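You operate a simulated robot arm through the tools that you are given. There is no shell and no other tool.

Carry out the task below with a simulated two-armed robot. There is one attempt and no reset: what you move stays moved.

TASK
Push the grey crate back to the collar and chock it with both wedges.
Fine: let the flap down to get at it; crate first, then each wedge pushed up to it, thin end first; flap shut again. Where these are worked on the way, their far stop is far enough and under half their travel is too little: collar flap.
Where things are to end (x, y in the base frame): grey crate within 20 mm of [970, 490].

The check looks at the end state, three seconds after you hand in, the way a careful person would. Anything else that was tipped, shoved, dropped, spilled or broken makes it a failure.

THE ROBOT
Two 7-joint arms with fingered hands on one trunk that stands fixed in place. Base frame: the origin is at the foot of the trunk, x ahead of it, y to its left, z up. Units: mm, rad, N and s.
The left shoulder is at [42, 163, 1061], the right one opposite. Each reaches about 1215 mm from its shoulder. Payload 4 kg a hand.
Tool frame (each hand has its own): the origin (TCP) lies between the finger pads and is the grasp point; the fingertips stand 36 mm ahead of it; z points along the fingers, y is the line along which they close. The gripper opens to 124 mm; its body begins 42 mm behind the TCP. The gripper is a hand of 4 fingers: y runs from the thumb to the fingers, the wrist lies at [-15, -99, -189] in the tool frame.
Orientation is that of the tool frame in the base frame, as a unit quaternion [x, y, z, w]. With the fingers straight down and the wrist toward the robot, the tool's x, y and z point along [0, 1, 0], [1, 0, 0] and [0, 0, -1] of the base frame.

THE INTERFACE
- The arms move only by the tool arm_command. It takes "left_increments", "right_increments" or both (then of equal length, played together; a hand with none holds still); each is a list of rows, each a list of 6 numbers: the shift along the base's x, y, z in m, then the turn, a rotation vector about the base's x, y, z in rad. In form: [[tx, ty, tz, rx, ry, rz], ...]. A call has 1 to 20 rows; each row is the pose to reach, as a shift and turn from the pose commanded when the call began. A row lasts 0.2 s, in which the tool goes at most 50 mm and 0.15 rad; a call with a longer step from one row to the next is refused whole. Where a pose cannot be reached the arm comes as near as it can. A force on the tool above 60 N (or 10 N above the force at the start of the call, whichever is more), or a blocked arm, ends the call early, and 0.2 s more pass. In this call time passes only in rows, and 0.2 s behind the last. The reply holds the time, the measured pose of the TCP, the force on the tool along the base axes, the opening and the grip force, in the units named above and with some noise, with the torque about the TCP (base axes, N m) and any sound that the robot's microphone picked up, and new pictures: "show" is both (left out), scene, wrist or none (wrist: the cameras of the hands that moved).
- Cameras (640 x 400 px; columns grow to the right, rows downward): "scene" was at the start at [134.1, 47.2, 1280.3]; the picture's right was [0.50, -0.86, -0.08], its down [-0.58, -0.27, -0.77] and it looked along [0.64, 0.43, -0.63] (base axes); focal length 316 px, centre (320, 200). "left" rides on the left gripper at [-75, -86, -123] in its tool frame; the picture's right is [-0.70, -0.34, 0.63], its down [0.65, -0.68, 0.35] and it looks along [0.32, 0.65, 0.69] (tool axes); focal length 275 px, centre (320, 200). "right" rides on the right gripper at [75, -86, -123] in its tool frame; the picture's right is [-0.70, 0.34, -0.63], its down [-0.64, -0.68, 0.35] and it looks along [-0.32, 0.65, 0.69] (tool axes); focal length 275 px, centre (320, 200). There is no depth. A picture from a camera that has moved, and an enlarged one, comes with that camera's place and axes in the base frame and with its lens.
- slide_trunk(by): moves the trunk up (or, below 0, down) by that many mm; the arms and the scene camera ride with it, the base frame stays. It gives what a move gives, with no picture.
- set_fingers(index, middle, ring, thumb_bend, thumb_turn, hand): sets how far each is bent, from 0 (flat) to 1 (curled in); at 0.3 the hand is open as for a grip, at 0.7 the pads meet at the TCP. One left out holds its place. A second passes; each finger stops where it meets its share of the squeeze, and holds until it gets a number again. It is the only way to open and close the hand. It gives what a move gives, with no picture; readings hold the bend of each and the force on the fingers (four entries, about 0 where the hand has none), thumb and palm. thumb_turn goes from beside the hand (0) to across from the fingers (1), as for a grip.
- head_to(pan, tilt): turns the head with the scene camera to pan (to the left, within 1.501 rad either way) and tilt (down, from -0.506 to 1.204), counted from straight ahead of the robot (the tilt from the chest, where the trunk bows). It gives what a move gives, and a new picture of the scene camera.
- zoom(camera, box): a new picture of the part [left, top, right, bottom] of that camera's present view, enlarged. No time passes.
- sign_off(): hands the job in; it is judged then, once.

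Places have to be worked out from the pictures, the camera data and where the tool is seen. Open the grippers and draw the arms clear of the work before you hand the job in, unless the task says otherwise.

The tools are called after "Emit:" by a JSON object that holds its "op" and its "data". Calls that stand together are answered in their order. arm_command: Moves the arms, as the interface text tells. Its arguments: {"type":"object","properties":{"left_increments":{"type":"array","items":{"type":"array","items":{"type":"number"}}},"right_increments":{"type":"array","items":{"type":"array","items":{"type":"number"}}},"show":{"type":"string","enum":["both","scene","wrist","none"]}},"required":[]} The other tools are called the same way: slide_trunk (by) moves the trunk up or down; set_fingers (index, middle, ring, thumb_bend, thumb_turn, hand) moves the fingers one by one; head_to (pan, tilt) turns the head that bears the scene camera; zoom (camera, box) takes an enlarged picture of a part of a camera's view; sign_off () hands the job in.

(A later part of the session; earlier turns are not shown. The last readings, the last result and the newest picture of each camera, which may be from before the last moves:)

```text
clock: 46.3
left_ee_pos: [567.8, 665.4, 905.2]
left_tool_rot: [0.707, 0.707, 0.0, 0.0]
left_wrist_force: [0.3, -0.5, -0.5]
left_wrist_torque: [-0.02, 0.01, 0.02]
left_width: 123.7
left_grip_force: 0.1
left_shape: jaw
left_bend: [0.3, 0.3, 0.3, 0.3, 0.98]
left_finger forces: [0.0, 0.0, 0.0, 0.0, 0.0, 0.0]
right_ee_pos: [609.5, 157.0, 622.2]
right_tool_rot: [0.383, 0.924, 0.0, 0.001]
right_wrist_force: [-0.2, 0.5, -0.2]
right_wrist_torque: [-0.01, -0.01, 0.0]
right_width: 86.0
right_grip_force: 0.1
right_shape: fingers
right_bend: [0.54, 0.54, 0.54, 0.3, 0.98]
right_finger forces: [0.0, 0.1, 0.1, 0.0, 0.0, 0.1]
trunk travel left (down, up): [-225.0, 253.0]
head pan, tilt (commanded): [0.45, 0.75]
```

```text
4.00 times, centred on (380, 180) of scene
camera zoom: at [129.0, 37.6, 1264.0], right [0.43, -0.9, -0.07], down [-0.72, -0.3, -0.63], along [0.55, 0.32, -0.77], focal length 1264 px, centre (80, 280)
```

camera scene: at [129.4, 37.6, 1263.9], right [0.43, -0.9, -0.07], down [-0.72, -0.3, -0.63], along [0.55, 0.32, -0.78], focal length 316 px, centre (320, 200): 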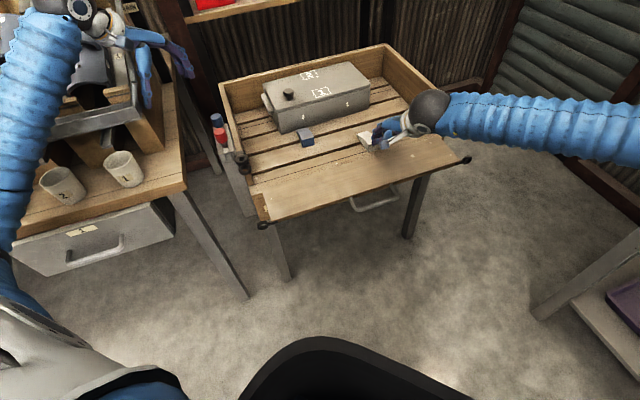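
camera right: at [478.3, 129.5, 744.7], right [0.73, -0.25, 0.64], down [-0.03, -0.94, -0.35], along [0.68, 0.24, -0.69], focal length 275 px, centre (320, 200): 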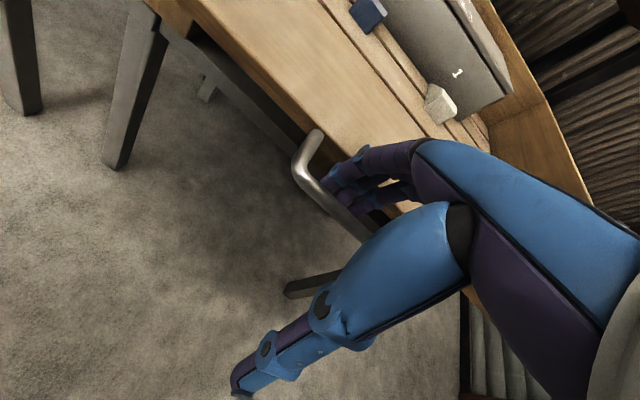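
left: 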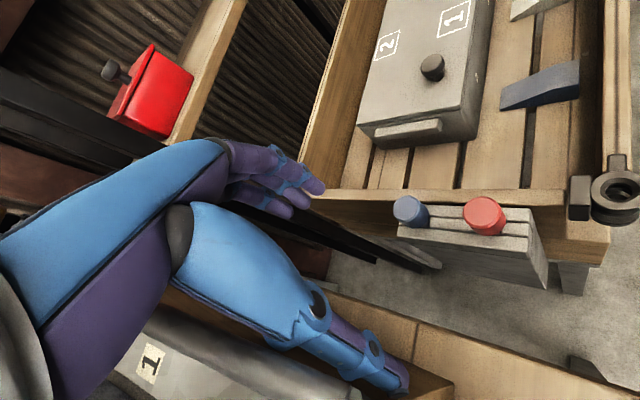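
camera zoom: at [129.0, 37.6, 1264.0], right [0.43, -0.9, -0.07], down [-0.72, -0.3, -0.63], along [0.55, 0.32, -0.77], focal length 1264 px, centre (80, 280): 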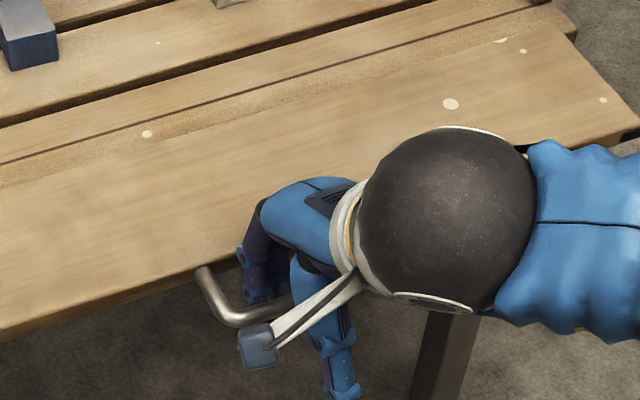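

The fingertips are now visible beyond and under the bar. I curl a bit more, shift inward 8 mm, and close the thumb behind the bar to cage it.

Emit:
{"op": "set_fingers", "data": {"hand": "right", "index": 0.6, "middle": 0.6, "ring": 0.6}}

Emit:
{"op": "arm_command", "data": {"right_increments": [[0.0057, 0.0057, 0, 0, 0, 0]], "show": "none"}}

Emit:
{"op": "set_fingers", "data": {"hand": "right", "index": 0.64, "middle": 0.64, "ring": 0.64, "thumb_bend": 0.64}}

Emit:
{"op": "zoom", "data": {"camera": "right", "box": [200, 120, 420, 300]}}

Emit:
{"op": "zoom", "data": {"camera": "scene", "box": [330, 130, 430, 230]}}

```text
clock: 47.3
left_ee_pos: [567.5, 666.4, 904.9]
left_tool_rot: [0.708, 0.707, 0.0, 0.0]
left_wrist_force: [-0.2, 0.0, -0.1]
left_wrist_torque: [-0.03, 0.01, 0.0]
left_width: 124.1
left_grip_force: 0.1
left_shape: jaw
left_bend: [0.3, 0.3, 0.3, 0.3, 0.98]
left_finger forces: [0.0, 0.0, 0.0, 0.0, 0.0, 0.0]
right_ee_pos: [609.3, 156.7, 623.0]
right_tool_rot: [0.383, 0.924, 0.001, 0.001]
right_wrist_force: [3.4, 2.8, -0.8]
right_wrist_torque: [0.02, -0.03, 0.01]
right_width: 80.4
right_grip_force: 1.7
right_shape: fingers
right_bend: [0.58, 0.6, 0.59, 0.3, 0.98]
right_finger forces: [2.9, 0.0, 1.8, 0.0, 0.1, 0.0]
trunk travel left (down, up): [-225.0, 253.0]
head pan, tilt (commanded): [0.45, 0.75]
```

```text
clock: 47.7
left_ee_pos: [567.8, 665.9, 904.4]
left_tool_rot: [0.708, 0.706, 0.0, 0.0]
left_wrist_force: [0.0, -0.2, -0.1]
left_wrist_torque: [0.02, 0.02, 0.02]
left_width: 124.0
left_grip_force: 0.0
left_shape: jaw
left_bend: [0.3, 0.3, 0.3, 0.3, 0.98]
left_finger forces: [0.0, 0.1, 0.1, 0.0, 0.0, 0.0]
right_ee_pos: [615.6, 162.7, 621.5]
right_tool_rot: [0.383, 0.924, 0.0, 0.002]
right_wrist_force: [-0.3, -0.2, -0.9]
right_wrist_torque: [0.02, 0.0, 0.02]
right_width: 76.9
right_grip_force: 0.1
right_shape: fingers
right_bend: [0.6, 0.6, 0.6, 0.3, 0.98]
right_finger forces: [0.0, 0.1, 0.1, 0.1, 0.1, 0.0]
trunk travel left (down, up): [-225.0, 253.0]
head pan, tilt (commanded): [0.45, 0.75]
```

```text
clock: 48.7
left_ee_pos: [567.6, 666.6, 904.7]
left_tool_rot: [0.707, 0.708, 0.0, -0.001]
left_wrist_force: [0.6, -0.2, 0.3]
left_wrist_torque: [0.01, -0.01, 0.0]
left_width: 123.3
left_grip_force: 0.0
left_shape: jaw
left_bend: [0.3, 0.3, 0.3, 0.3, 0.98]
left_finger forces: [0.0, 0.1, 0.0, 0.1, 0.0, 0.1]
right_ee_pos: [614.8, 162.9, 621.5]
right_tool_rot: [0.382, 0.924, 0.001, 0.002]
right_wrist_force: [1.6, 1.4, -0.8]
right_wrist_torque: [0.03, -0.01, -0.01]
right_width: 21.0
right_grip_force: 1.3
right_shape: fingers
right_bend: [0.63, 0.64, 0.63, 0.64, 1.0]
right_finger forces: [1.4, 0.0, 1.2, 0.0, 0.0, 0.1]
trunk travel left (down, up): [-225.0, 253.0]
head pan, tilt (commanded): [0.45, 0.75]
```

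```text
2.22 times, centred on (310, 210) of right
camera zoom: at [501.1, 153.3, 743.6], right [0.73, -0.25, 0.64], down [-0.03, -0.94, -0.35], along [0.68, 0.24, -0.69], focal length 612 px, centre (342, 178)
```

zoom: 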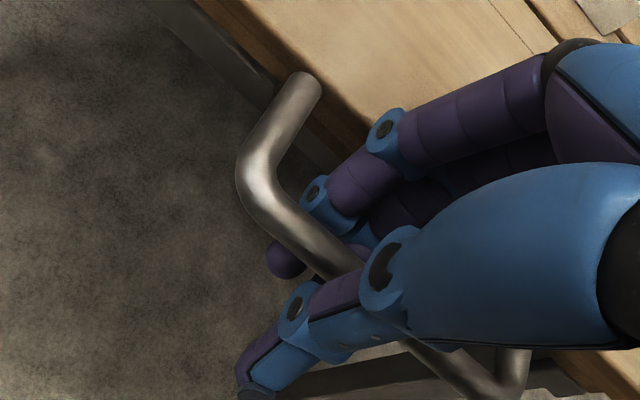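

```text
4.00 times, centred on (380, 180) of scene
camera zoom: at [129.2, 37.7, 1264.0], right [0.43, -0.9, -0.07], down [-0.72, -0.3, -0.63], along [0.55, 0.32, -0.78], focal length 1264 px, centre (80, 280)
```

zoom: 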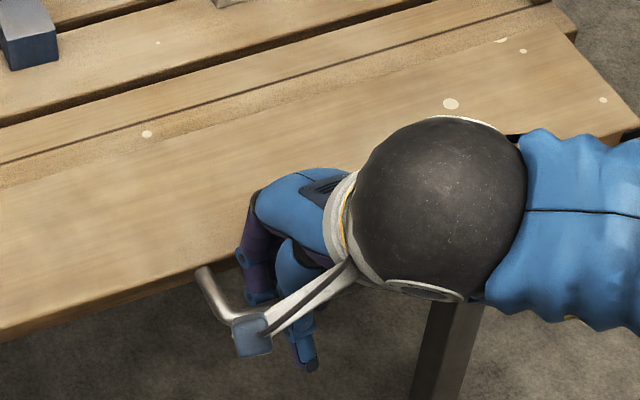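

The bar is caged between the hooked fingers and the thumb. I begin lifting along the hinge arc (first ~24°), keeping the hand upright.

Emit:
{"op": "arm_command", "data": {"right_increments": [[0.0006, 0.0006, 0.008, 0, 0, 0], [0.0014, 0.0014, 0.0165, 0, 0, 0], [0.0026, 0.0026, 0.0246, 0, 0, 0], [0.004, 0.004, 0.0327, 0, 0, 0], [0.0058, 0.0058, 0.0406, 0, 0, 0], [0.0078, 0.0078, 0.0484, 0, 0, 0], [0.0103, 0.0103, 0.056, 0, 0, 0], [0.0129, 0.0129, 0.0634, 0, 0, 0]], "show": "both"}}

```text
clock: 50.5
left_ee_pos: [566.8, 665.8, 905.8]
left_tool_rot: [0.707, 0.707, 0.0, 0.0]
left_wrist_force: [0.1, -0.3, 0.1]
left_wrist_torque: [-0.02, 0.01, -0.03]
left_width: 123.6
left_grip_force: 0.0
left_shape: jaw
left_bend: [0.3, 0.3, 0.3, 0.3, 0.98]
left_finger forces: [0.0, 0.0, 0.1, 0.1, 0.0, 0.0]
right_ee_pos: [628.2, 174.7, 686.1]
right_tool_rot: [0.382, 0.924, 0.0, 0.001]
right_wrist_force: [0.0, -1.0, -3.0]
right_wrist_torque: [0.0, 0.08, 0.01]
right_width: 19.2
right_grip_force: 0.6
right_shape: fingers
right_bend: [0.64, 0.64, 0.64, 0.64, 1.0]
right_finger forces: [0.2, 0.2, 1.5, 0.1, 0.0, 0.1]
trunk travel left (down, up): [-225.0, 253.0]
head pan, tilt (commanded): [0.45, 0.75]
camera scene: at [129.1, 37.7, 1264.0], right [0.43, -0.9, -0.07], down [-0.72, -0.3, -0.63], along [0.55, 0.32, -0.78], focal length 316 px, centre (320, 200)
camera right: at [514.5, 165.5, 807.2], right [0.73, -0.25, 0.64], down [-0.03, -0.94, -0.35], along [0.68, 0.24, -0.69], focal length 275 px, centre (320, 200)
```

scene: 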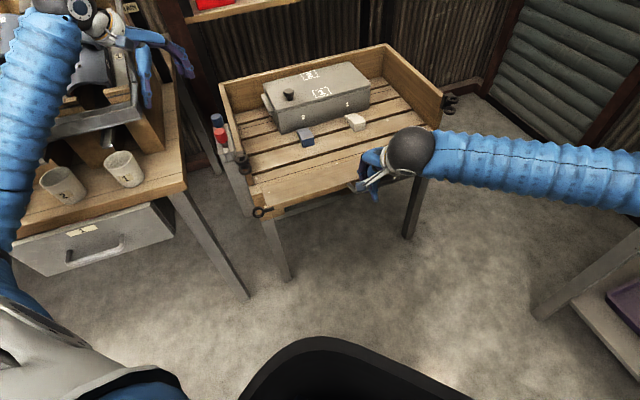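
right: 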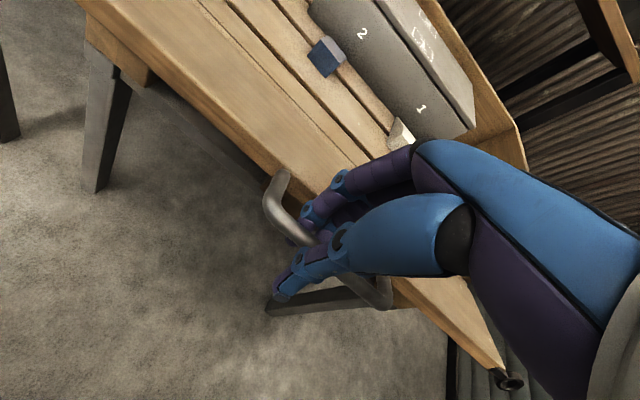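

The flap is rising with about 3 N load. I continue the arc to about 26° from closed.

Emit:
{"op": "arm_command", "data": {"right_increments": [[0.006, 0.006, 0.0142, 0, 0, 0], [0.0131, 0.0131, 0.0275, 0, 0, 0], [0.0211, 0.0211, 0.0396, 0, 0, 0], [0.0299, 0.0299, 0.0505, 0, 0, 0], [0.0395, 0.0395, 0.06, 0, 0, 0], [0.0498, 0.0498, 0.0681, 0, 0, 0]], "show": "both"}}

```text
clock: 51.9
left_ee_pos: [569.2, 665.5, 904.9]
left_tool_rot: [0.708, 0.707, 0.001, 0.0]
left_wrist_force: [0.2, 0.1, -0.1]
left_wrist_torque: [0.01, 0.02, -0.02]
left_width: 123.7
left_grip_force: 0.1
left_shape: jaw
left_bend: [0.3, 0.3, 0.3, 0.3, 0.98]
left_finger forces: [0.2, 0.0, 0.1, 0.1, 0.1, 0.1]
right_ee_pos: [678.6, 223.7, 754.9]
right_tool_rot: [0.383, 0.924, 0.001, 0.002]
right_wrist_force: [0.1, 0.5, -0.1]
right_wrist_torque: [-0.03, -0.03, 0.04]
right_width: 19.6
right_grip_force: 0.0
right_shape: fingers
right_bend: [0.64, 0.64, 0.64, 0.64, 1.0]
right_finger forces: [0.0, 0.0, 0.1, 0.1, 0.1, 0.0]
trunk travel left (down, up): [-225.0, 253.0]
head pan, tilt (commanded): [0.45, 0.75]
camera scene: at [129.0, 37.9, 1264.0], right [0.43, -0.9, -0.07], down [-0.72, -0.3, -0.63], along [0.55, 0.32, -0.78], focal length 316 px, centre (320, 200)
camera right: at [565.3, 214.8, 876.8], right [0.73, -0.25, 0.64], down [-0.03, -0.94, -0.35], along [0.68, 0.24, -0.69], focal length 275 px, centre (320, 200)
```

scene: 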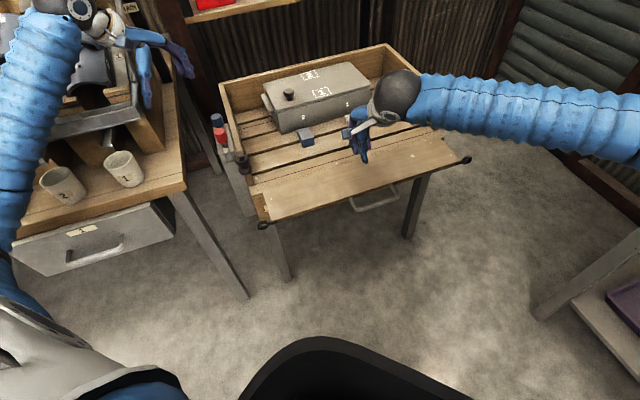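
right: 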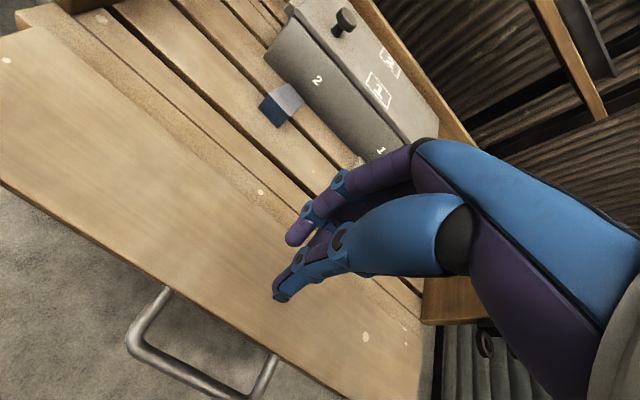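

The bar slipped out through the finger–thumb gap and the flap swung back down. I'll go back, open the hand and this time close finger and thumb fully into a ring beneath the bar.

Emit:
{"op": "arm_command", "data": {"right_increments": [[-0.025, -0.025, 0, 0, 0, 0], [-0.055, -0.055, -0.02, 0, 0, 0], [-0.0819, -0.083, -0.04, 0, 0, 0]], "show": "none"}}

Emit:
{"op": "set_fingers", "data": {"hand": "right", "index": 0.3, "middle": 0.3, "ring": 0.3, "thumb_bend": 0.3}}

Emit:
{"op": "zoom", "data": {"camera": "right", "box": [170, 120, 410, 300]}}

Emit:
{"op": "zoom", "data": {"camera": "scene", "box": [220, 40, 480, 230]}}

Emit:
{"op": "zoom", "data": {"camera": "left", "box": [340, 0, 640, 200]}}

```text
clock: 52.7
left_ee_pos: [567.4, 665.8, 905.7]
left_tool_rot: [0.707, 0.707, 0.0, 0.0]
left_wrist_force: [-0.5, -0.8, -0.1]
left_wrist_torque: [-0.01, 0.01, 0.01]
left_width: 123.5
left_grip_force: 0.0
left_shape: jaw
left_bend: [0.3, 0.3, 0.3, 0.3, 0.98]
left_finger forces: [0.0, 0.0, 0.1, 0.0, 0.0, 0.0]
right_ee_pos: [596.3, 142.5, 713.0]
right_tool_rot: [0.382, 0.924, 0.001, 0.002]
right_wrist_force: [-0.1, -0.6, 0.0]
right_wrist_torque: [0.01, 0.0, 0.0]
right_width: 19.0
right_grip_force: 0.0
right_shape: fingers
right_bend: [0.64, 0.64, 0.64, 0.64, 1.0]
right_finger forces: [0.1, 0.0, 0.1, 0.0, 0.0, 0.0]
trunk travel left (down, up): [-225.0, 253.0]
head pan, tilt (commanded): [0.45, 0.75]
```

```text
clock: 53.7
left_ee_pos: [567.6, 666.2, 904.6]
left_tool_rot: [0.707, 0.707, 0.0, -0.001]
left_wrist_force: [-0.2, 0.1, -0.1]
left_wrist_torque: [0.04, -0.04, 0.03]
left_width: 123.7
left_grip_force: 0.1
left_shape: jaw
left_bend: [0.3, 0.3, 0.3, 0.3, 0.98]
left_finger forces: [0.0, 0.0, 0.1, 0.0, 0.0, 0.0]
right_ee_pos: [595.5, 142.4, 712.6]
right_tool_rot: [0.383, 0.924, 0.0, 0.002]
right_wrist_force: [-0.6, -0.4, -0.1]
right_wrist_torque: [-0.02, 0.02, 0.0]
right_width: 122.9
right_grip_force: 0.0
right_shape: fingers
right_bend: [0.3, 0.3, 0.3, 0.3, 0.98]
right_finger forces: [0.0, 0.0, 0.1, 0.0, 0.1, 0.0]
trunk travel left (down, up): [-225.0, 253.0]
head pan, tilt (commanded): [0.45, 0.75]
```

```text
2.22 times, centred on (290, 210) of right
camera zoom: at [483.1, 133.0, 834.5], right [0.73, -0.25, 0.64], down [-0.03, -0.94, -0.35], along [0.68, 0.24, -0.69], focal length 612 px, centre (387, 178)
```

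zoom: 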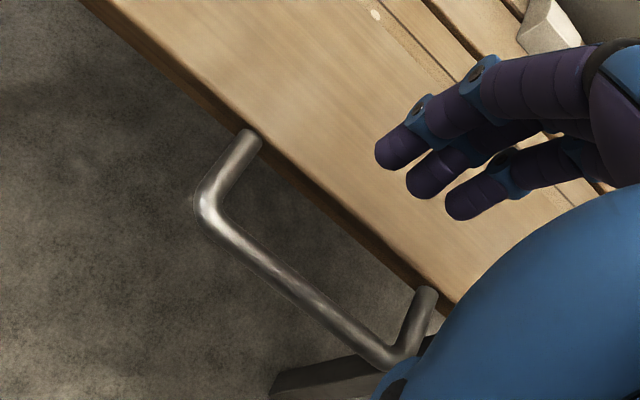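

```text
2.11 times, centred on (350, 135) of scene
camera zoom: at [129.0, 37.7, 1264.0], right [0.43, -0.9, -0.07], down [-0.72, -0.3, -0.63], along [0.55, 0.32, -0.77], focal length 665 px, centre (257, 337)
```

zoom: 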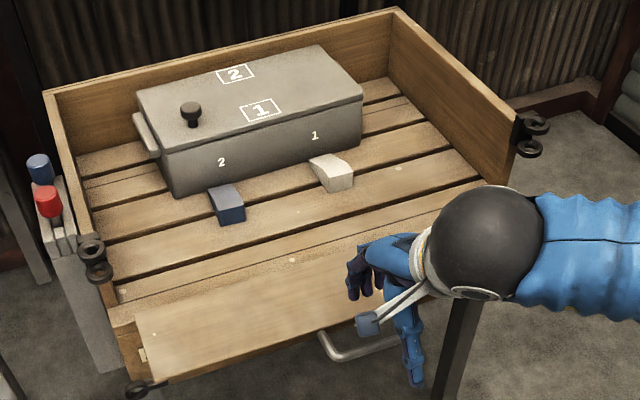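

```text
2.00 times, centred on (490, 100) of left
camera zoom: at [482.4, 590.6, 1028.4], right [-0.34, -0.7, -0.63], down [-0.68, 0.65, -0.35], along [0.65, 0.31, -0.69], focal length 551 px, centre (-20, 400)
```

zoom: 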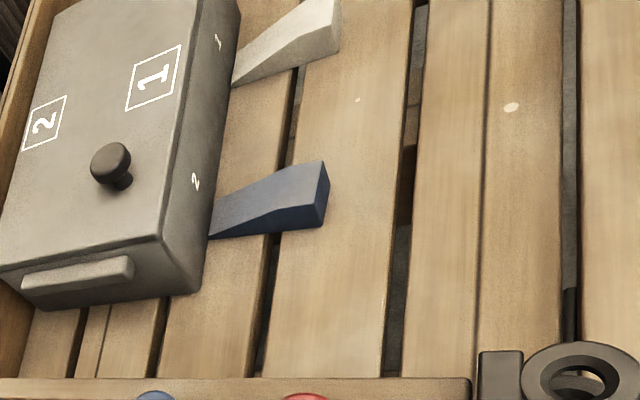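

Crate and wedges are undisturbed and the handle is back in the same place. I lower the open fingers deeper through the loop (TCP z≈600) so they can close under the bar.

Emit:
{"op": "arm_command", "data": {"right_increments": [[-0.002, -0.002, -0.035, 0, 0, 0], [-0.002, -0.002, -0.065, 0, 0, 0], [-0.002, -0.002, -0.09, 0, 0, 0], [-0.001, -0.001, -0.105, 0, 0, 0], [-0.001, -0.001, -0.113, 0, 0, 0]], "show": "wrist"}}

Emit:
{"op": "zoom", "data": {"camera": "right", "box": [220, 100, 460, 280]}}

```text
clock: 54.9
left_ee_pos: [567.9, 664.8, 903.8]
left_tool_rot: [0.707, 0.707, 0.0, 0.0]
left_wrist_force: [-0.3, 0.2, 0.2]
left_wrist_torque: [0.01, 0.0, 0.01]
left_width: 123.3
left_grip_force: 0.0
left_shape: jaw
left_bend: [0.3, 0.3, 0.3, 0.3, 0.98]
left_finger forces: [0.1, 0.0, 0.1, 0.0, 0.0, 0.0]
right_ee_pos: [594.5, 142.3, 601.1]
right_tool_rot: [0.383, 0.924, 0.0, 0.001]
right_wrist_force: [-0.1, 0.7, 0.6]
right_wrist_torque: [-0.02, -0.01, -0.01]
right_width: 123.2
right_grip_force: 0.1
right_shape: fingers
right_bend: [0.3, 0.3, 0.3, 0.3, 0.98]
right_finger forces: [0.0, 0.1, 0.0, 0.1, 0.1, 0.0]
trunk travel left (down, up): [-225.0, 253.0]
head pan, tilt (commanded): [0.45, 0.75]
camera right: at [481.2, 132.2, 723.4], right [0.73, -0.25, 0.64], down [-0.03, -0.94, -0.35], along [0.68, 0.24, -0.69], focal length 275 px, centre (320, 200)
```

right: 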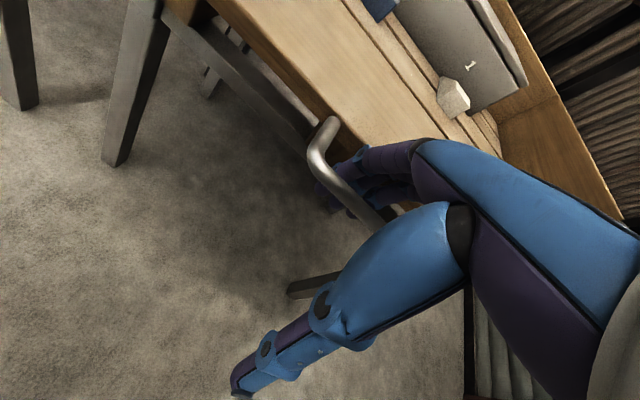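

```text
2.22 times, centred on (340, 190) of right
camera zoom: at [481.2, 132.2, 723.4], right [0.73, -0.25, 0.64], down [-0.03, -0.94, -0.35], along [0.68, 0.24, -0.69], focal length 612 px, centre (276, 222)
```

zoom: 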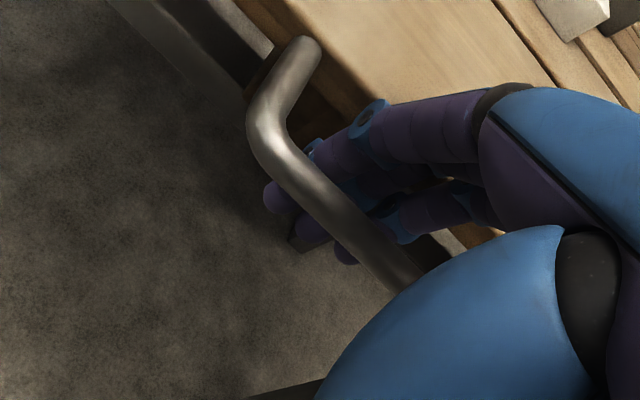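

The fingers are deep in the loop with no contact. I curl and shift in small alternating steps again.

Emit:
{"op": "set_fingers", "data": {"hand": "right", "index": 0.42, "middle": 0.42, "ring": 0.42}}

Emit:
{"op": "arm_command", "data": {"right_increments": [[0.0057, 0.0057, 0, 0, 0, 0]], "show": "none"}}

Emit:
{"op": "set_fingers", "data": {"hand": "right", "index": 0.52, "middle": 0.52, "ring": 0.52}}

Emit:
{"op": "arm_command", "data": {"right_increments": [[0.0064, 0.0064, 0, 0, 0, 0]], "show": "none"}}

Emit:
{"op": "set_fingers", "data": {"hand": "right", "index": 0.62, "middle": 0.62, "ring": 0.62}}

Emit:
{"op": "zoom", "data": {"camera": "right", "box": [220, 100, 460, 280]}}

```text
clock: 55.9
left_ee_pos: [567.8, 665.5, 905.3]
left_tool_rot: [0.707, 0.707, -0.001, 0.0]
left_wrist_force: [0.1, -0.2, 0.8]
left_wrist_torque: [0.04, -0.02, 0.02]
left_width: 123.9
left_grip_force: 0.0
left_shape: jaw
left_bend: [0.3, 0.3, 0.3, 0.3, 0.98]
left_finger forces: [0.1, 0.0, 0.0, 0.0, 0.0, 0.0]
right_ee_pos: [594.6, 142.0, 601.0]
right_tool_rot: [0.382, 0.924, 0.0, 0.001]
right_wrist_force: [1.5, 0.6, -0.1]
right_wrist_torque: [0.05, -0.02, -0.04]
right_width: 106.8
right_grip_force: 1.2
right_shape: fingers
right_bend: [0.41, 0.42, 0.42, 0.3, 0.98]
right_finger forces: [2.3, 0.0, 0.0, 0.1, 0.1, 0.0]
trunk travel left (down, up): [-225.0, 253.0]
head pan, tilt (commanded): [0.45, 0.75]
```

```text
clock: 56.3
left_ee_pos: [568.0, 666.2, 906.1]
left_tool_rot: [0.707, 0.707, 0.0, -0.001]
left_wrist_force: [0.3, 1.0, 0.3]
left_wrist_torque: [0.02, 0.01, -0.02]
left_width: 123.6
left_grip_force: 0.1
left_shape: jaw
left_bend: [0.3, 0.3, 0.3, 0.3, 0.98]
left_finger forces: [0.1, 0.0, 0.1, 0.1, 0.0, 0.1]
right_ee_pos: [600.5, 147.3, 602.0]
right_tool_rot: [0.383, 0.924, 0.0, 0.002]
right_wrist_force: [0.8, -1.0, 0.1]
right_wrist_torque: [-0.03, 0.02, 0.01]
right_width: 105.3
right_grip_force: 0.1
right_shape: fingers
right_bend: [0.42, 0.42, 0.42, 0.3, 0.98]
right_finger forces: [0.0, 0.1, 0.0, 0.0, 0.0, 0.1]
trunk travel left (down, up): [-225.0, 253.0]
head pan, tilt (commanded): [0.45, 0.75]
```

```text
clock: 57.3
left_ee_pos: [567.9, 666.2, 904.5]
left_tool_rot: [0.706, 0.708, 0.0, 0.0]
left_wrist_force: [0.7, 0.2, -0.3]
left_wrist_torque: [0.0, -0.03, 0.03]
left_width: 123.8
left_grip_force: 0.1
left_shape: jaw
left_bend: [0.3, 0.3, 0.3, 0.3, 0.98]
left_finger forces: [0.0, 0.1, 0.0, 0.0, 0.0, 0.0]
right_ee_pos: [601.9, 146.6, 601.1]
right_tool_rot: [0.382, 0.924, 0.0, 0.001]
right_wrist_force: [2.6, 1.8, 1.3]
right_wrist_torque: [0.01, -0.02, -0.04]
right_width: 91.8
right_grip_force: 1.4
right_shape: fingers
right_bend: [0.51, 0.52, 0.52, 0.3, 0.98]
right_finger forces: [3.1, 0.1, 0.1, 0.0, 0.0, 0.0]
trunk travel left (down, up): [-225.0, 253.0]
head pan, tilt (commanded): [0.45, 0.75]
```

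```text
clock: 57.7
left_ee_pos: [567.2, 665.5, 903.9]
left_tool_rot: [0.708, 0.706, 0.0, 0.0]
left_wrist_force: [0.0, -0.7, -0.2]
left_wrist_torque: [0.04, 0.05, 0.0]
left_width: 124.0
left_grip_force: 0.0
left_shape: jaw
left_bend: [0.3, 0.3, 0.3, 0.3, 0.98]
left_finger forces: [0.0, 0.0, 0.0, 0.0, 0.0, 0.0]
right_ee_pos: [606.6, 151.5, 600.7]
right_tool_rot: [0.383, 0.924, 0.0, 0.0]
right_wrist_force: [-0.8, -0.3, -0.7]
right_wrist_torque: [0.0, 0.01, -0.01]
right_width: 89.4
right_grip_force: 0.6
right_shape: fingers
right_bend: [0.52, 0.52, 0.52, 0.3, 0.98]
right_finger forces: [0.0, 0.6, 0.0, 0.0, 0.0, 0.1]
trunk travel left (down, up): [-225.0, 253.0]
head pan, tilt (commanded): [0.45, 0.75]
```

```text
clock: 58.7
left_ee_pos: [567.8, 665.1, 904.7]
left_tool_rot: [0.707, 0.707, 0.0, 0.0]
left_wrist_force: [0.3, 0.0, 0.3]
left_wrist_torque: [0.0, 0.02, 0.01]
left_width: 124.0
left_grip_force: 0.2
left_shape: jaw
left_bend: [0.3, 0.3, 0.3, 0.3, 0.98]
left_finger forces: [0.0, 0.0, 0.0, 0.0, 0.0, 0.0]
right_ee_pos: [606.5, 153.4, 600.9]
right_tool_rot: [0.383, 0.924, 0.001, 0.001]
right_wrist_force: [2.5, 2.6, -1.0]
right_wrist_torque: [-0.02, 0.04, -0.05]
right_width: 76.6
right_grip_force: 1.6
right_shape: fingers
right_bend: [0.6, 0.62, 0.62, 0.3, 0.98]
right_finger forces: [3.8, 0.0, 0.0, 0.1, 0.0, 0.0]
trunk travel left (down, up): [-225.0, 253.0]
head pan, tilt (commanded): [0.45, 0.75]
```

```text
2.22 times, centred on (340, 190) of right
camera zoom: at [493.6, 144.1, 722.6], right [0.73, -0.25, 0.64], down [-0.03, -0.94, -0.35], along [0.68, 0.24, -0.69], focal length 612 px, centre (276, 222)
```

zoom: 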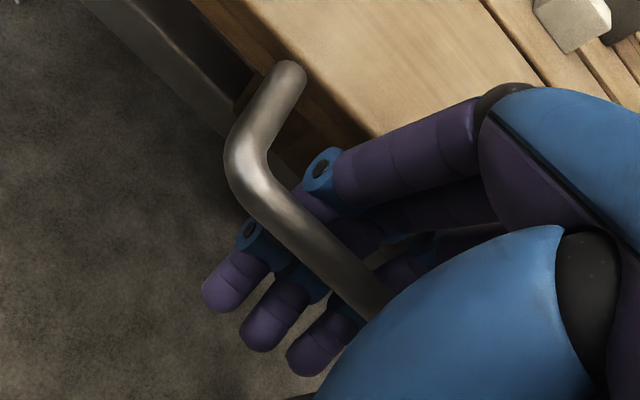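

The fingers are now clearly hooked under and past the bar. I shift in 8 mm more, curl further and close the thumb onto the fingertips to form a ring.

Emit:
{"op": "arm_command", "data": {"right_increments": [[0.0057, 0.0057, 0, 0, 0, 0]], "show": "none"}}

Emit:
{"op": "set_fingers", "data": {"hand": "right", "index": 0.72, "middle": 0.72, "ring": 0.72}}

Emit:
{"op": "set_fingers", "data": {"hand": "right", "thumb_bend": 0.75}}

Emit:
{"op": "zoom", "data": {"camera": "right", "box": [180, 100, 460, 300]}}

Emit:
{"op": "zoom", "data": {"camera": "scene", "box": [310, 120, 430, 230]}}

```text
clock: 59.1
left_ee_pos: [568.7, 665.6, 905.0]
left_tool_rot: [0.708, 0.707, 0.0, 0.0]
left_wrist_force: [-0.6, -0.4, 0.2]
left_wrist_torque: [0.02, -0.01, -0.02]
left_width: 123.6
left_grip_force: 0.0
left_shape: jaw
left_bend: [0.3, 0.3, 0.3, 0.3, 0.98]
left_finger forces: [0.1, 0.0, 0.0, 0.1, 0.0, 0.0]
right_ee_pos: [612.4, 158.0, 598.8]
right_tool_rot: [0.382, 0.924, 0.0, 0.001]
right_wrist_force: [0.0, 0.0, -0.4]
right_wrist_torque: [-0.01, 0.03, 0.0]
right_width: 74.0
right_grip_force: 0.0
right_shape: fingers
right_bend: [0.62, 0.62, 0.62, 0.3, 0.98]
right_finger forces: [0.0, 0.0, 0.0, 0.0, 0.0, 0.0]
trunk travel left (down, up): [-225.0, 253.0]
head pan, tilt (commanded): [0.45, 0.75]
```

```text
clock: 60.1
left_ee_pos: [567.8, 664.7, 903.5]
left_tool_rot: [0.707, 0.707, 0.001, 0.0]
left_wrist_force: [0.4, -0.1, 0.0]
left_wrist_torque: [0.01, -0.01, 0.02]
left_width: 123.4
left_grip_force: 0.0
left_shape: jaw
left_bend: [0.3, 0.3, 0.3, 0.3, 0.98]
left_finger forces: [0.0, 0.0, 0.1, 0.0, 0.0, 0.0]
right_ee_pos: [613.4, 157.9, 600.5]
right_tool_rot: [0.383, 0.924, 0.001, 0.001]
right_wrist_force: [4.9, 5.2, -2.5]
right_wrist_torque: [-0.04, 0.03, -0.07]
right_width: 60.6
right_grip_force: 3.9
right_shape: fingers
right_bend: [0.72, 0.72, 0.72, 0.3, 0.98]
right_finger forces: [6.7, 0.0, 0.4, 0.0, 0.0, 0.0]
trunk travel left (down, up): [-225.0, 253.0]
head pan, tilt (commanded): [0.45, 0.75]
```

```text
clock: 61.1
left_ee_pos: [567.9, 665.8, 904.1]
left_tool_rot: [0.707, 0.708, 0.0, 0.0]
left_wrist_force: [0.8, 0.2, 0.2]
left_wrist_torque: [0.0, -0.03, -0.01]
left_width: 123.8
left_grip_force: 0.1
left_shape: jaw
left_bend: [0.3, 0.3, 0.3, 0.3, 0.98]
left_finger forces: [0.0, 0.0, 0.1, 0.0, 0.1, 0.1]
right_ee_pos: [611.9, 157.6, 601.0]
right_tool_rot: [0.383, 0.924, 0.0, 0.002]
right_wrist_force: [3.5, 3.2, -1.4]
right_wrist_torque: [-0.07, 0.07, -0.07]
right_width: 0.1
right_grip_force: 2.8
right_shape: fingers
right_bend: [0.72, 0.72, 0.72, 0.72, 1.0]
right_finger forces: [4.8, 0.1, 0.7, 0.0, 0.0, 0.1]
trunk travel left (down, up): [-225.0, 253.0]
head pan, tilt (commanded): [0.45, 0.75]
```

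```text
2.00 times, centred on (320, 200) of right
camera zoom: at [499.0, 149.1, 722.7], right [0.73, -0.25, 0.64], down [-0.03, -0.94, -0.35], along [0.68, 0.24, -0.69], focal length 551 px, centre (320, 200)
```

zoom: 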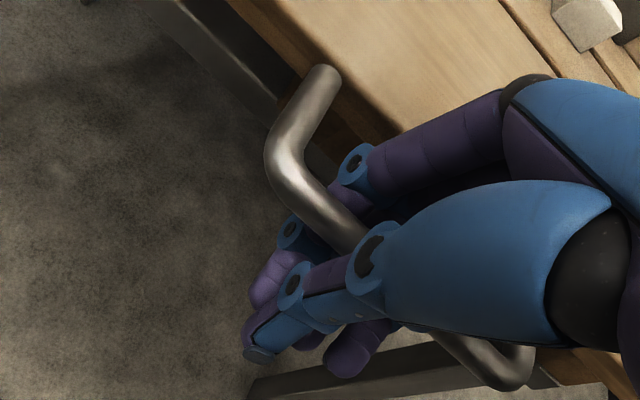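

```text
3.64 times, centred on (370, 175) of scene
camera zoom: at [129.3, 37.8, 1264.0], right [0.43, -0.9, -0.07], down [-0.72, -0.3, -0.63], along [0.55, 0.32, -0.78], focal length 1149 px, centre (138, 291)
```

zoom: 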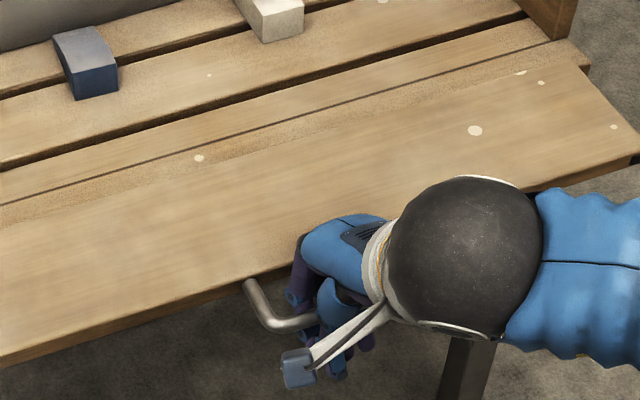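

The ring is closed around the bar. I lift along the arc again, first about 24°, with a small extra rise to take up slack.

Emit:
{"op": "arm_command", "data": {"right_increments": [[0.0006, 0.0006, 0.01, 0, 0, 0], [0.0014, 0.0014, 0.02, 0, 0, 0], [0.0026, 0.0026, 0.029, 0, 0, 0], [0.004, 0.004, 0.0377, 0, 0, 0], [0.0058, 0.0058, 0.0456, 0, 0, 0], [0.0078, 0.0078, 0.0534, 0, 0, 0], [0.0103, 0.0103, 0.061, 0, 0, 0], [0.0129, 0.0129, 0.0684, 0, 0, 0]], "show": "both"}}

Emit:
{"op": "zoom", "data": {"camera": "right", "box": [180, 100, 460, 300]}}

```text
clock: 62.9
left_ee_pos: [567.7, 666.6, 903.4]
left_tool_rot: [0.707, 0.708, 0.0, 0.0]
left_wrist_force: [0.3, 1.2, -1.4]
left_wrist_torque: [0.02, 0.01, 0.01]
left_width: 123.7
left_grip_force: 0.1
left_shape: jaw
left_bend: [0.3, 0.3, 0.3, 0.3, 0.98]
left_finger forces: [0.1, 0.0, 0.1, 0.1, 0.0, 0.0]
right_ee_pos: [624.9, 170.2, 669.1]
right_tool_rot: [0.382, 0.924, 0.001, 0.001]
right_wrist_force: [0.6, 1.7, -2.8]
right_wrist_torque: [-0.06, 0.03, 0.02]
right_width: 0.0
right_grip_force: 1.2
right_shape: fingers
right_bend: [0.71, 0.72, 0.72, 0.72, 1.0]
right_finger forces: [2.4, 0.0, 0.7, 0.0, 0.0, 0.0]
trunk travel left (down, up): [-225.0, 253.0]
head pan, tilt (commanded): [0.45, 0.75]
camera scene: at [129.1, 37.8, 1264.0], right [0.43, -0.9, -0.07], down [-0.72, -0.3, -0.63], along [0.55, 0.32, -0.78], focal length 316 px, centre (320, 200)
camera right: at [511.4, 162.0, 791.0], right [0.73, -0.25, 0.64], down [-0.02, -0.94, -0.35], along [0.68, 0.24, -0.69], focal length 275 px, centre (320, 200)
```

scene: 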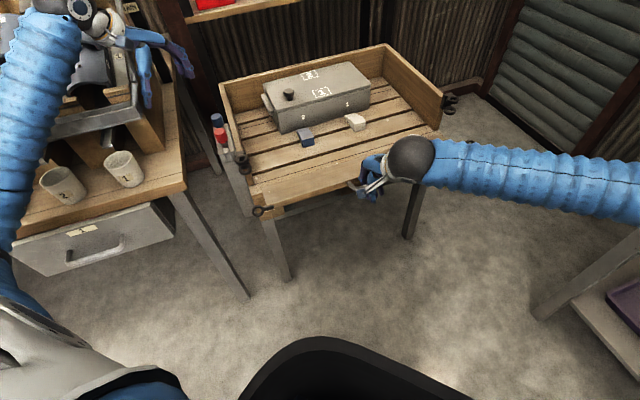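
right: 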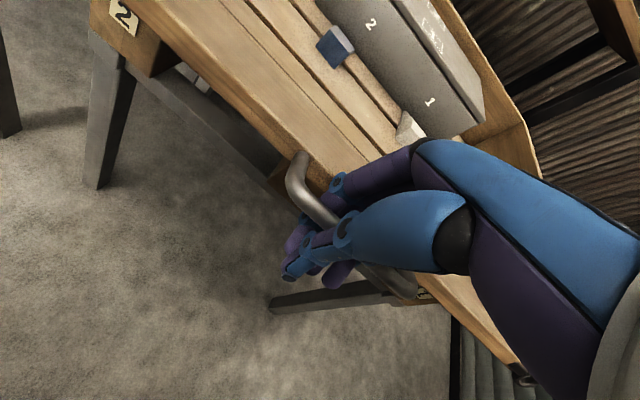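

```text
2.00 times, centred on (320, 200) of right
camera zoom: at [511.4, 162.0, 791.0], right [0.73, -0.25, 0.64], down [-0.02, -0.94, -0.35], along [0.68, 0.24, -0.69], focal length 551 px, centre (320, 200)
```

zoom: 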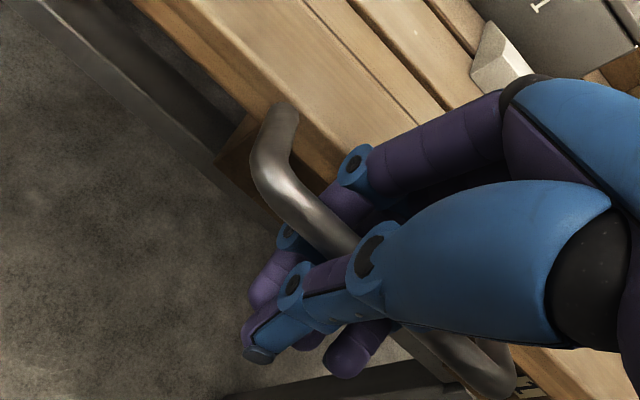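

The flap is rising inside the ring. I continue, 18° more.

Emit:
{"op": "arm_command", "data": {"right_increments": [[0.003, 0.003, 0.0072, 0, 0, 0], [0.0065, 0.0065, 0.0142, 0, 0, 0], [0.0105, 0.0105, 0.021, 0, 0, 0], [0.0145, 0.0145, 0.0275, 0, 0, 0], [0.019, 0.019, 0.0336, 0, 0, 0], [0.0235, 0.0235, 0.0396, 0, 0, 0]], "show": "both"}}

Emit:
{"op": "zoom", "data": {"camera": "right", "box": [180, 100, 460, 300]}}

```text
clock: 64.3
left_ee_pos: [568.0, 665.5, 903.4]
left_tool_rot: [0.707, 0.708, 0.0, 0.0]
left_wrist_force: [-0.3, -0.3, 0.0]
left_wrist_torque: [-0.02, -0.01, -0.01]
left_width: 123.6
left_grip_force: 0.0
left_shape: jaw
left_bend: [0.3, 0.3, 0.3, 0.3, 0.98]
left_finger forces: [0.1, 0.0, 0.1, 0.0, 0.1, 0.0]
right_ee_pos: [648.6, 194.2, 709.6]
right_tool_rot: [0.383, 0.924, 0.0, 0.002]
right_wrist_force: [-4.9, -3.5, 4.0]
right_wrist_torque: [0.07, -0.03, 0.01]
right_width: 0.0
right_grip_force: 2.9
right_shape: fingers
right_bend: [0.71, 0.72, 0.72, 0.72, 1.0]
right_finger forces: [0.0, 0.0, 0.0, 0.0, 5.8, 0.0]
trunk travel left (down, up): [-225.0, 253.0]
head pan, tilt (commanded): [0.45, 0.75]
camera scene: at [128.8, 37.7, 1264.0], right [0.43, -0.9, -0.07], down [-0.72, -0.3, -0.63], along [0.55, 0.32, -0.77], focal length 316 px, centre (320, 200)
camera right: at [536.2, 185.3, 830.7], right [0.73, -0.25, 0.64], down [-0.02, -0.94, -0.35], along [0.68, 0.24, -0.69], focal length 275 px, centre (320, 200)
```

scene: 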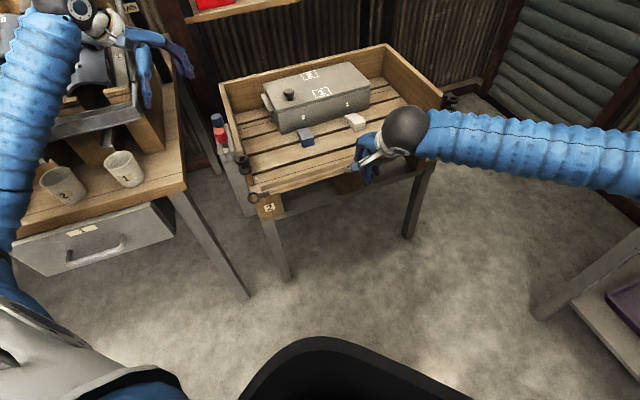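
right: 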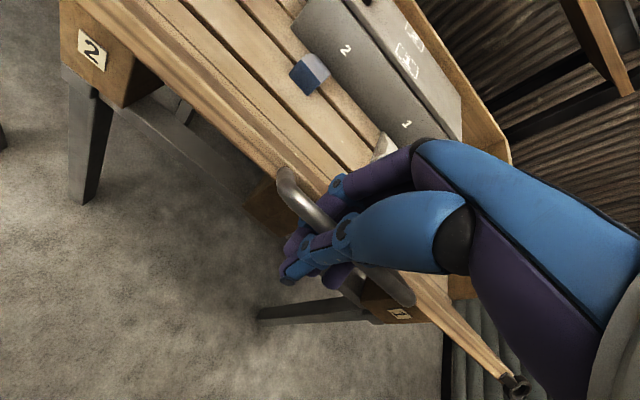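

```text
2.00 times, centred on (320, 200) of right
camera zoom: at [536.2, 185.3, 830.7], right [0.73, -0.25, 0.64], down [-0.02, -0.94, -0.35], along [0.68, 0.24, -0.69], focal length 551 px, centre (320, 200)
```

zoom: 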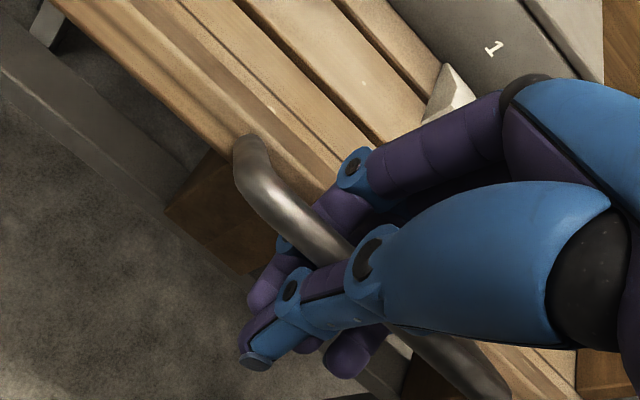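

The flap is about half way, with the bar now against the thumb. I keep following the arc inward another 24°.

Emit:
{"op": "arm_command", "data": {"right_increments": [[0.0044, 0.0044, 0.0072, 0, 0, 0], [0.0088, 0.0088, 0.013, 0, 0, 0], [0.0135, 0.0135, 0.0185, 0, 0, 0], [0.0185, 0.0185, 0.0234, 0, 0, 0], [0.0235, 0.0235, 0.028, 0, 0, 0], [0.0287, 0.0287, 0.0315, 0, 0, 0], [0.034, 0.034, 0.035, 0, 0, 0], [0.0395, 0.0395, 0.0379, 0, 0, 0]], "show": "both"}}

Emit:
{"op": "zoom", "data": {"camera": "right", "box": [180, 100, 460, 300]}}

```text
clock: 66.1
left_ee_pos: [568.1, 666.7, 905.4]
left_tool_rot: [0.708, 0.706, 0.0, 0.0]
left_wrist_force: [-0.8, 0.4, -0.8]
left_wrist_torque: [-0.01, 0.03, 0.0]
left_width: 123.8
left_grip_force: 0.1
left_shape: jaw
left_bend: [0.3, 0.3, 0.3, 0.3, 0.98]
left_finger forces: [0.0, 0.0, 0.0, 0.0, 0.1, 0.0]
right_ee_pos: [688.0, 234.9, 747.0]
right_tool_rot: [0.383, 0.924, 0.001, 0.001]
right_wrist_force: [-0.8, -0.6, 0.5]
right_wrist_torque: [-0.02, -0.04, -0.03]
right_width: 0.6
right_grip_force: 0.0
right_shape: fingers
right_bend: [0.71, 0.72, 0.72, 0.72, 1.0]
right_finger forces: [0.0, 0.0, 0.0, 0.0, 0.9, 0.0]
trunk travel left (down, up): [-225.0, 253.0]
head pan, tilt (commanded): [0.45, 0.75]
camera scene: at [129.0, 37.8, 1264.0], right [0.43, -0.9, -0.07], down [-0.72, -0.3, -0.63], along [0.55, 0.32, -0.78], focal length 316 px, centre (320, 200)
camera right: at [575.4, 226.2, 868.1], right [0.73, -0.25, 0.64], down [-0.02, -0.94, -0.35], along [0.68, 0.24, -0.69], focal length 275 px, centre (320, 200)
```

scene: 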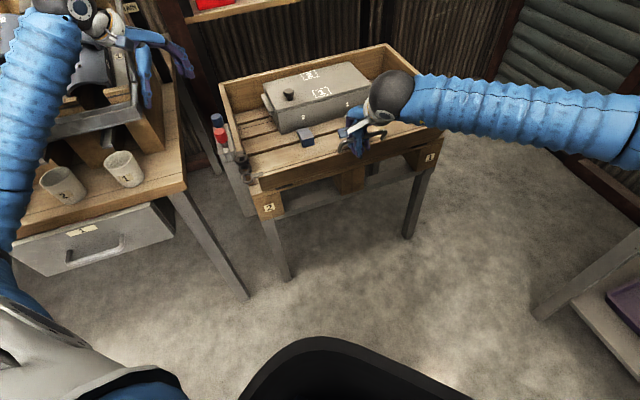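
right: 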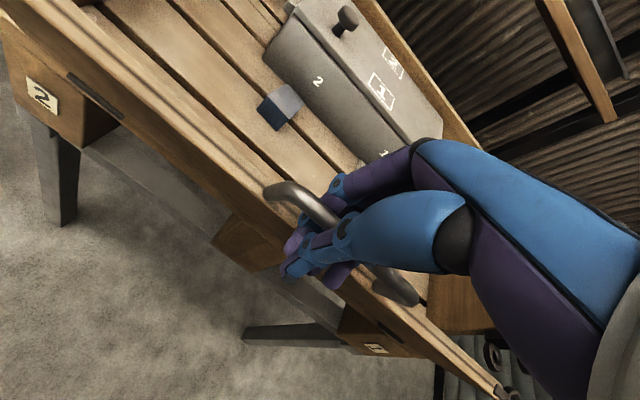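

```text
2.00 times, centred on (320, 200) of right
camera zoom: at [575.4, 226.2, 868.1], right [0.73, -0.25, 0.64], down [-0.02, -0.94, -0.35], along [0.68, 0.24, -0.69], focal length 551 px, centre (320, 200)
```

zoom: 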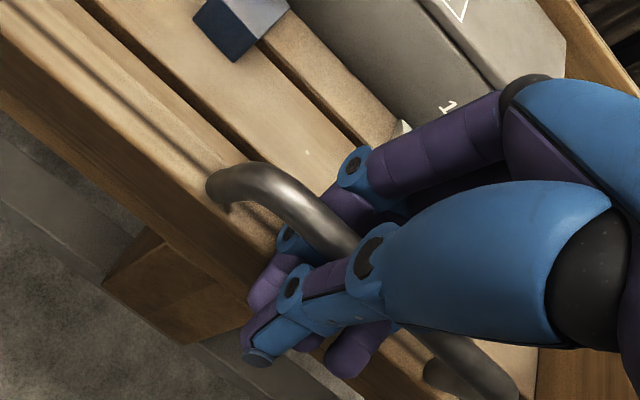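

About 20° remain. I push on inward 40 mm with a slight rise.

Emit:
{"op": "arm_command", "data": {"right_increments": [[0.0057, 0.0057, 0.0028, 0, 0, 0], [0.0113, 0.0113, 0.005, 0, 0, 0], [0.017, 0.017, 0.0065, 0, 0, 0], [0.0227, 0.0227, 0.008, 0, 0, 0], [0.0283, 0.0283, 0.0088, 0, 0, 0]], "show": "both"}}

Emit:
{"op": "zoom", "data": {"camera": "scene", "box": [220, 80, 480, 230]}}

```text
clock: 67.3
left_ee_pos: [567.9, 667.2, 904.1]
left_tool_rot: [0.708, 0.706, 0.001, 0.0]
left_wrist_force: [-0.1, -0.2, -0.2]
left_wrist_torque: [-0.04, 0.02, -0.02]
left_width: 123.9
left_grip_force: 0.1
left_shape: jaw
left_bend: [0.3, 0.3, 0.3, 0.3, 0.98]
left_finger forces: [0.0, 0.0, 0.0, 0.0, 0.0, 0.1]
right_ee_pos: [716.7, 263.4, 753.8]
right_tool_rot: [0.383, 0.924, 0.0, 0.001]
right_wrist_force: [-0.3, -0.5, 0.7]
right_wrist_torque: [-0.03, -0.03, -0.01]
right_width: 0.0
right_grip_force: 0.1
right_shape: fingers
right_bend: [0.71, 0.72, 0.72, 0.72, 1.0]
right_finger forces: [0.0, 0.0, 0.0, 0.0, 0.1, 0.0]
trunk travel left (down, up): [-225.0, 253.0]
head pan, tilt (commanded): [0.45, 0.75]
camera scene: at [129.1, 37.9, 1264.0], right [0.43, -0.9, -0.07], down [-0.72, -0.3, -0.63], along [0.55, 0.32, -0.78], focal length 316 px, centre (320, 200)
camera right: at [603.7, 254.2, 876.1], right [0.73, -0.25, 0.64], down [-0.03, -0.94, -0.35], along [0.68, 0.24, -0.69], focal length 275 px, centre (320, 200)
```

scene: 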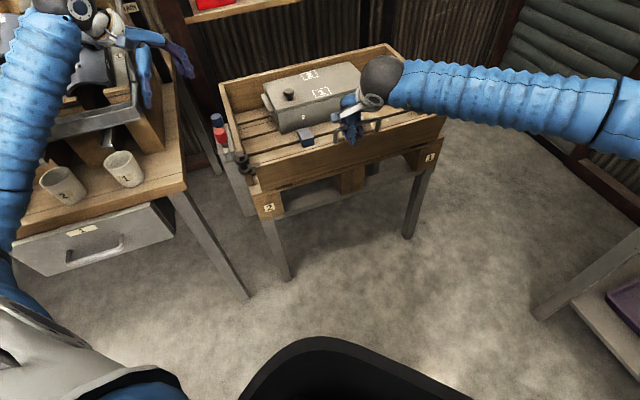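
right: 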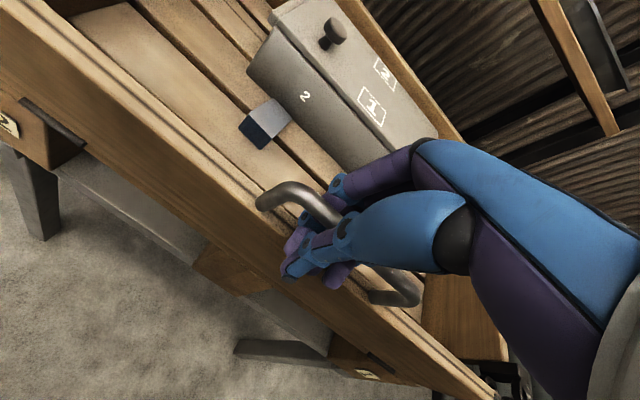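

```text
2.46 times, centred on (350, 155) of scene
camera zoom: at [129.1, 37.9, 1264.0], right [0.43, -0.9, -0.07], down [-0.72, -0.3, -0.63], along [0.55, 0.32, -0.78], focal length 778 px, centre (246, 311)
```

zoom: 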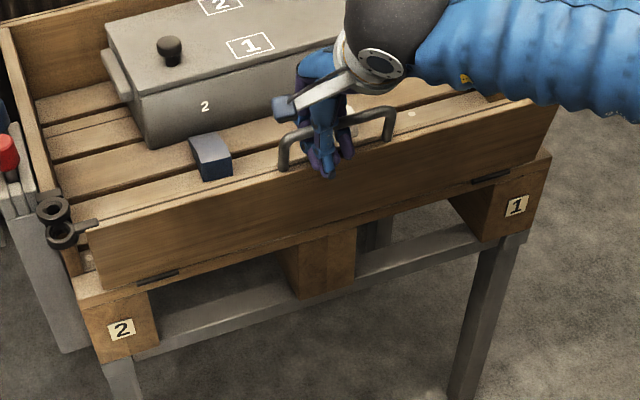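

Just a few degrees remain. I push inward another 24 mm slowly.

Emit:
{"op": "arm_command", "data": {"right_increments": [[0.0042, 0.0042, 0.0005, 0, 0, 0], [0.0085, 0.0085, 0.001, 0, 0, 0], [0.0127, 0.0127, 0.0012, 0, 0, 0], [0.017, 0.017, 0.0012, 0, 0, 0]], "show": "wrist"}}

Emit:
{"op": "zoom", "data": {"camera": "scene", "box": [220, 110, 330, 220]}}

Emit:
{"op": "zoom", "data": {"camera": "left", "box": [480, 100, 640, 240]}}

```text
clock: 68.3
left_ee_pos: [568.2, 665.0, 905.2]
left_tool_rot: [0.707, 0.707, 0.0, 0.0]
left_wrist_force: [0.0, -0.3, 0.8]
left_wrist_torque: [0.01, -0.02, 0.01]
left_width: 123.2
left_grip_force: 0.0
left_shape: jaw
left_bend: [0.3, 0.3, 0.3, 0.3, 0.98]
left_finger forces: [0.0, 0.0, 0.1, 0.1, 0.1, 0.1]
right_ee_pos: [733.6, 278.1, 757.6]
right_tool_rot: [0.382, 0.924, 0.0, 0.001]
right_wrist_force: [0.1, -0.1, -0.1]
right_wrist_torque: [-0.02, 0.0, 0.01]
right_width: 0.0
right_grip_force: 0.1
right_shape: fingers
right_bend: [0.71, 0.72, 0.72, 0.72, 1.0]
right_finger forces: [0.1, 0.1, 0.1, 0.0, 0.0, 0.0]
trunk travel left (down, up): [-225.0, 253.0]
head pan, tilt (commanded): [0.45, 0.75]
camera right: at [620.2, 270.8, 879.0], right [0.73, -0.25, 0.64], down [-0.03, -0.94, -0.35], along [0.68, 0.24, -0.69], focal length 275 px, centre (320, 200)
```

right: 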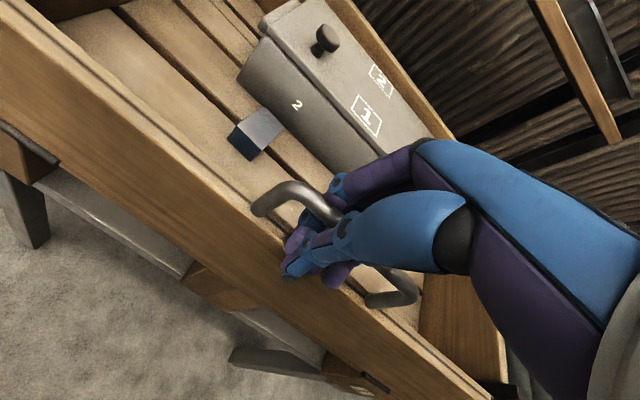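

```text
3.64 times, centred on (275, 165) of scene
camera zoom: at [128.9, 37.7, 1264.1], right [0.43, -0.9, -0.07], down [-0.72, -0.3, -0.63], along [0.55, 0.32, -0.77], focal length 1149 px, centre (484, 327)
```

zoom: 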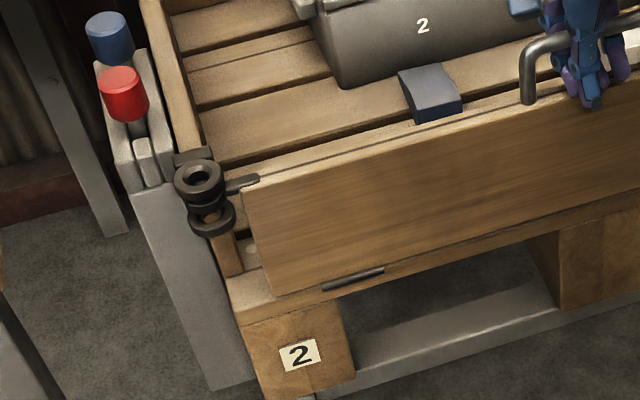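

```text
2.86 times, centred on (560, 170) of left
camera zoom: at [482.4, 590.6, 1028.5], right [-0.34, -0.7, -0.63], down [-0.68, 0.65, -0.35], along [0.65, 0.31, -0.69], focal length 786 px, centre (-366, 286)
```

zoom: 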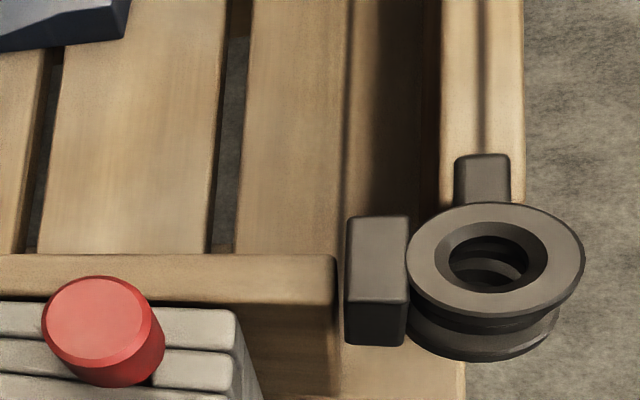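

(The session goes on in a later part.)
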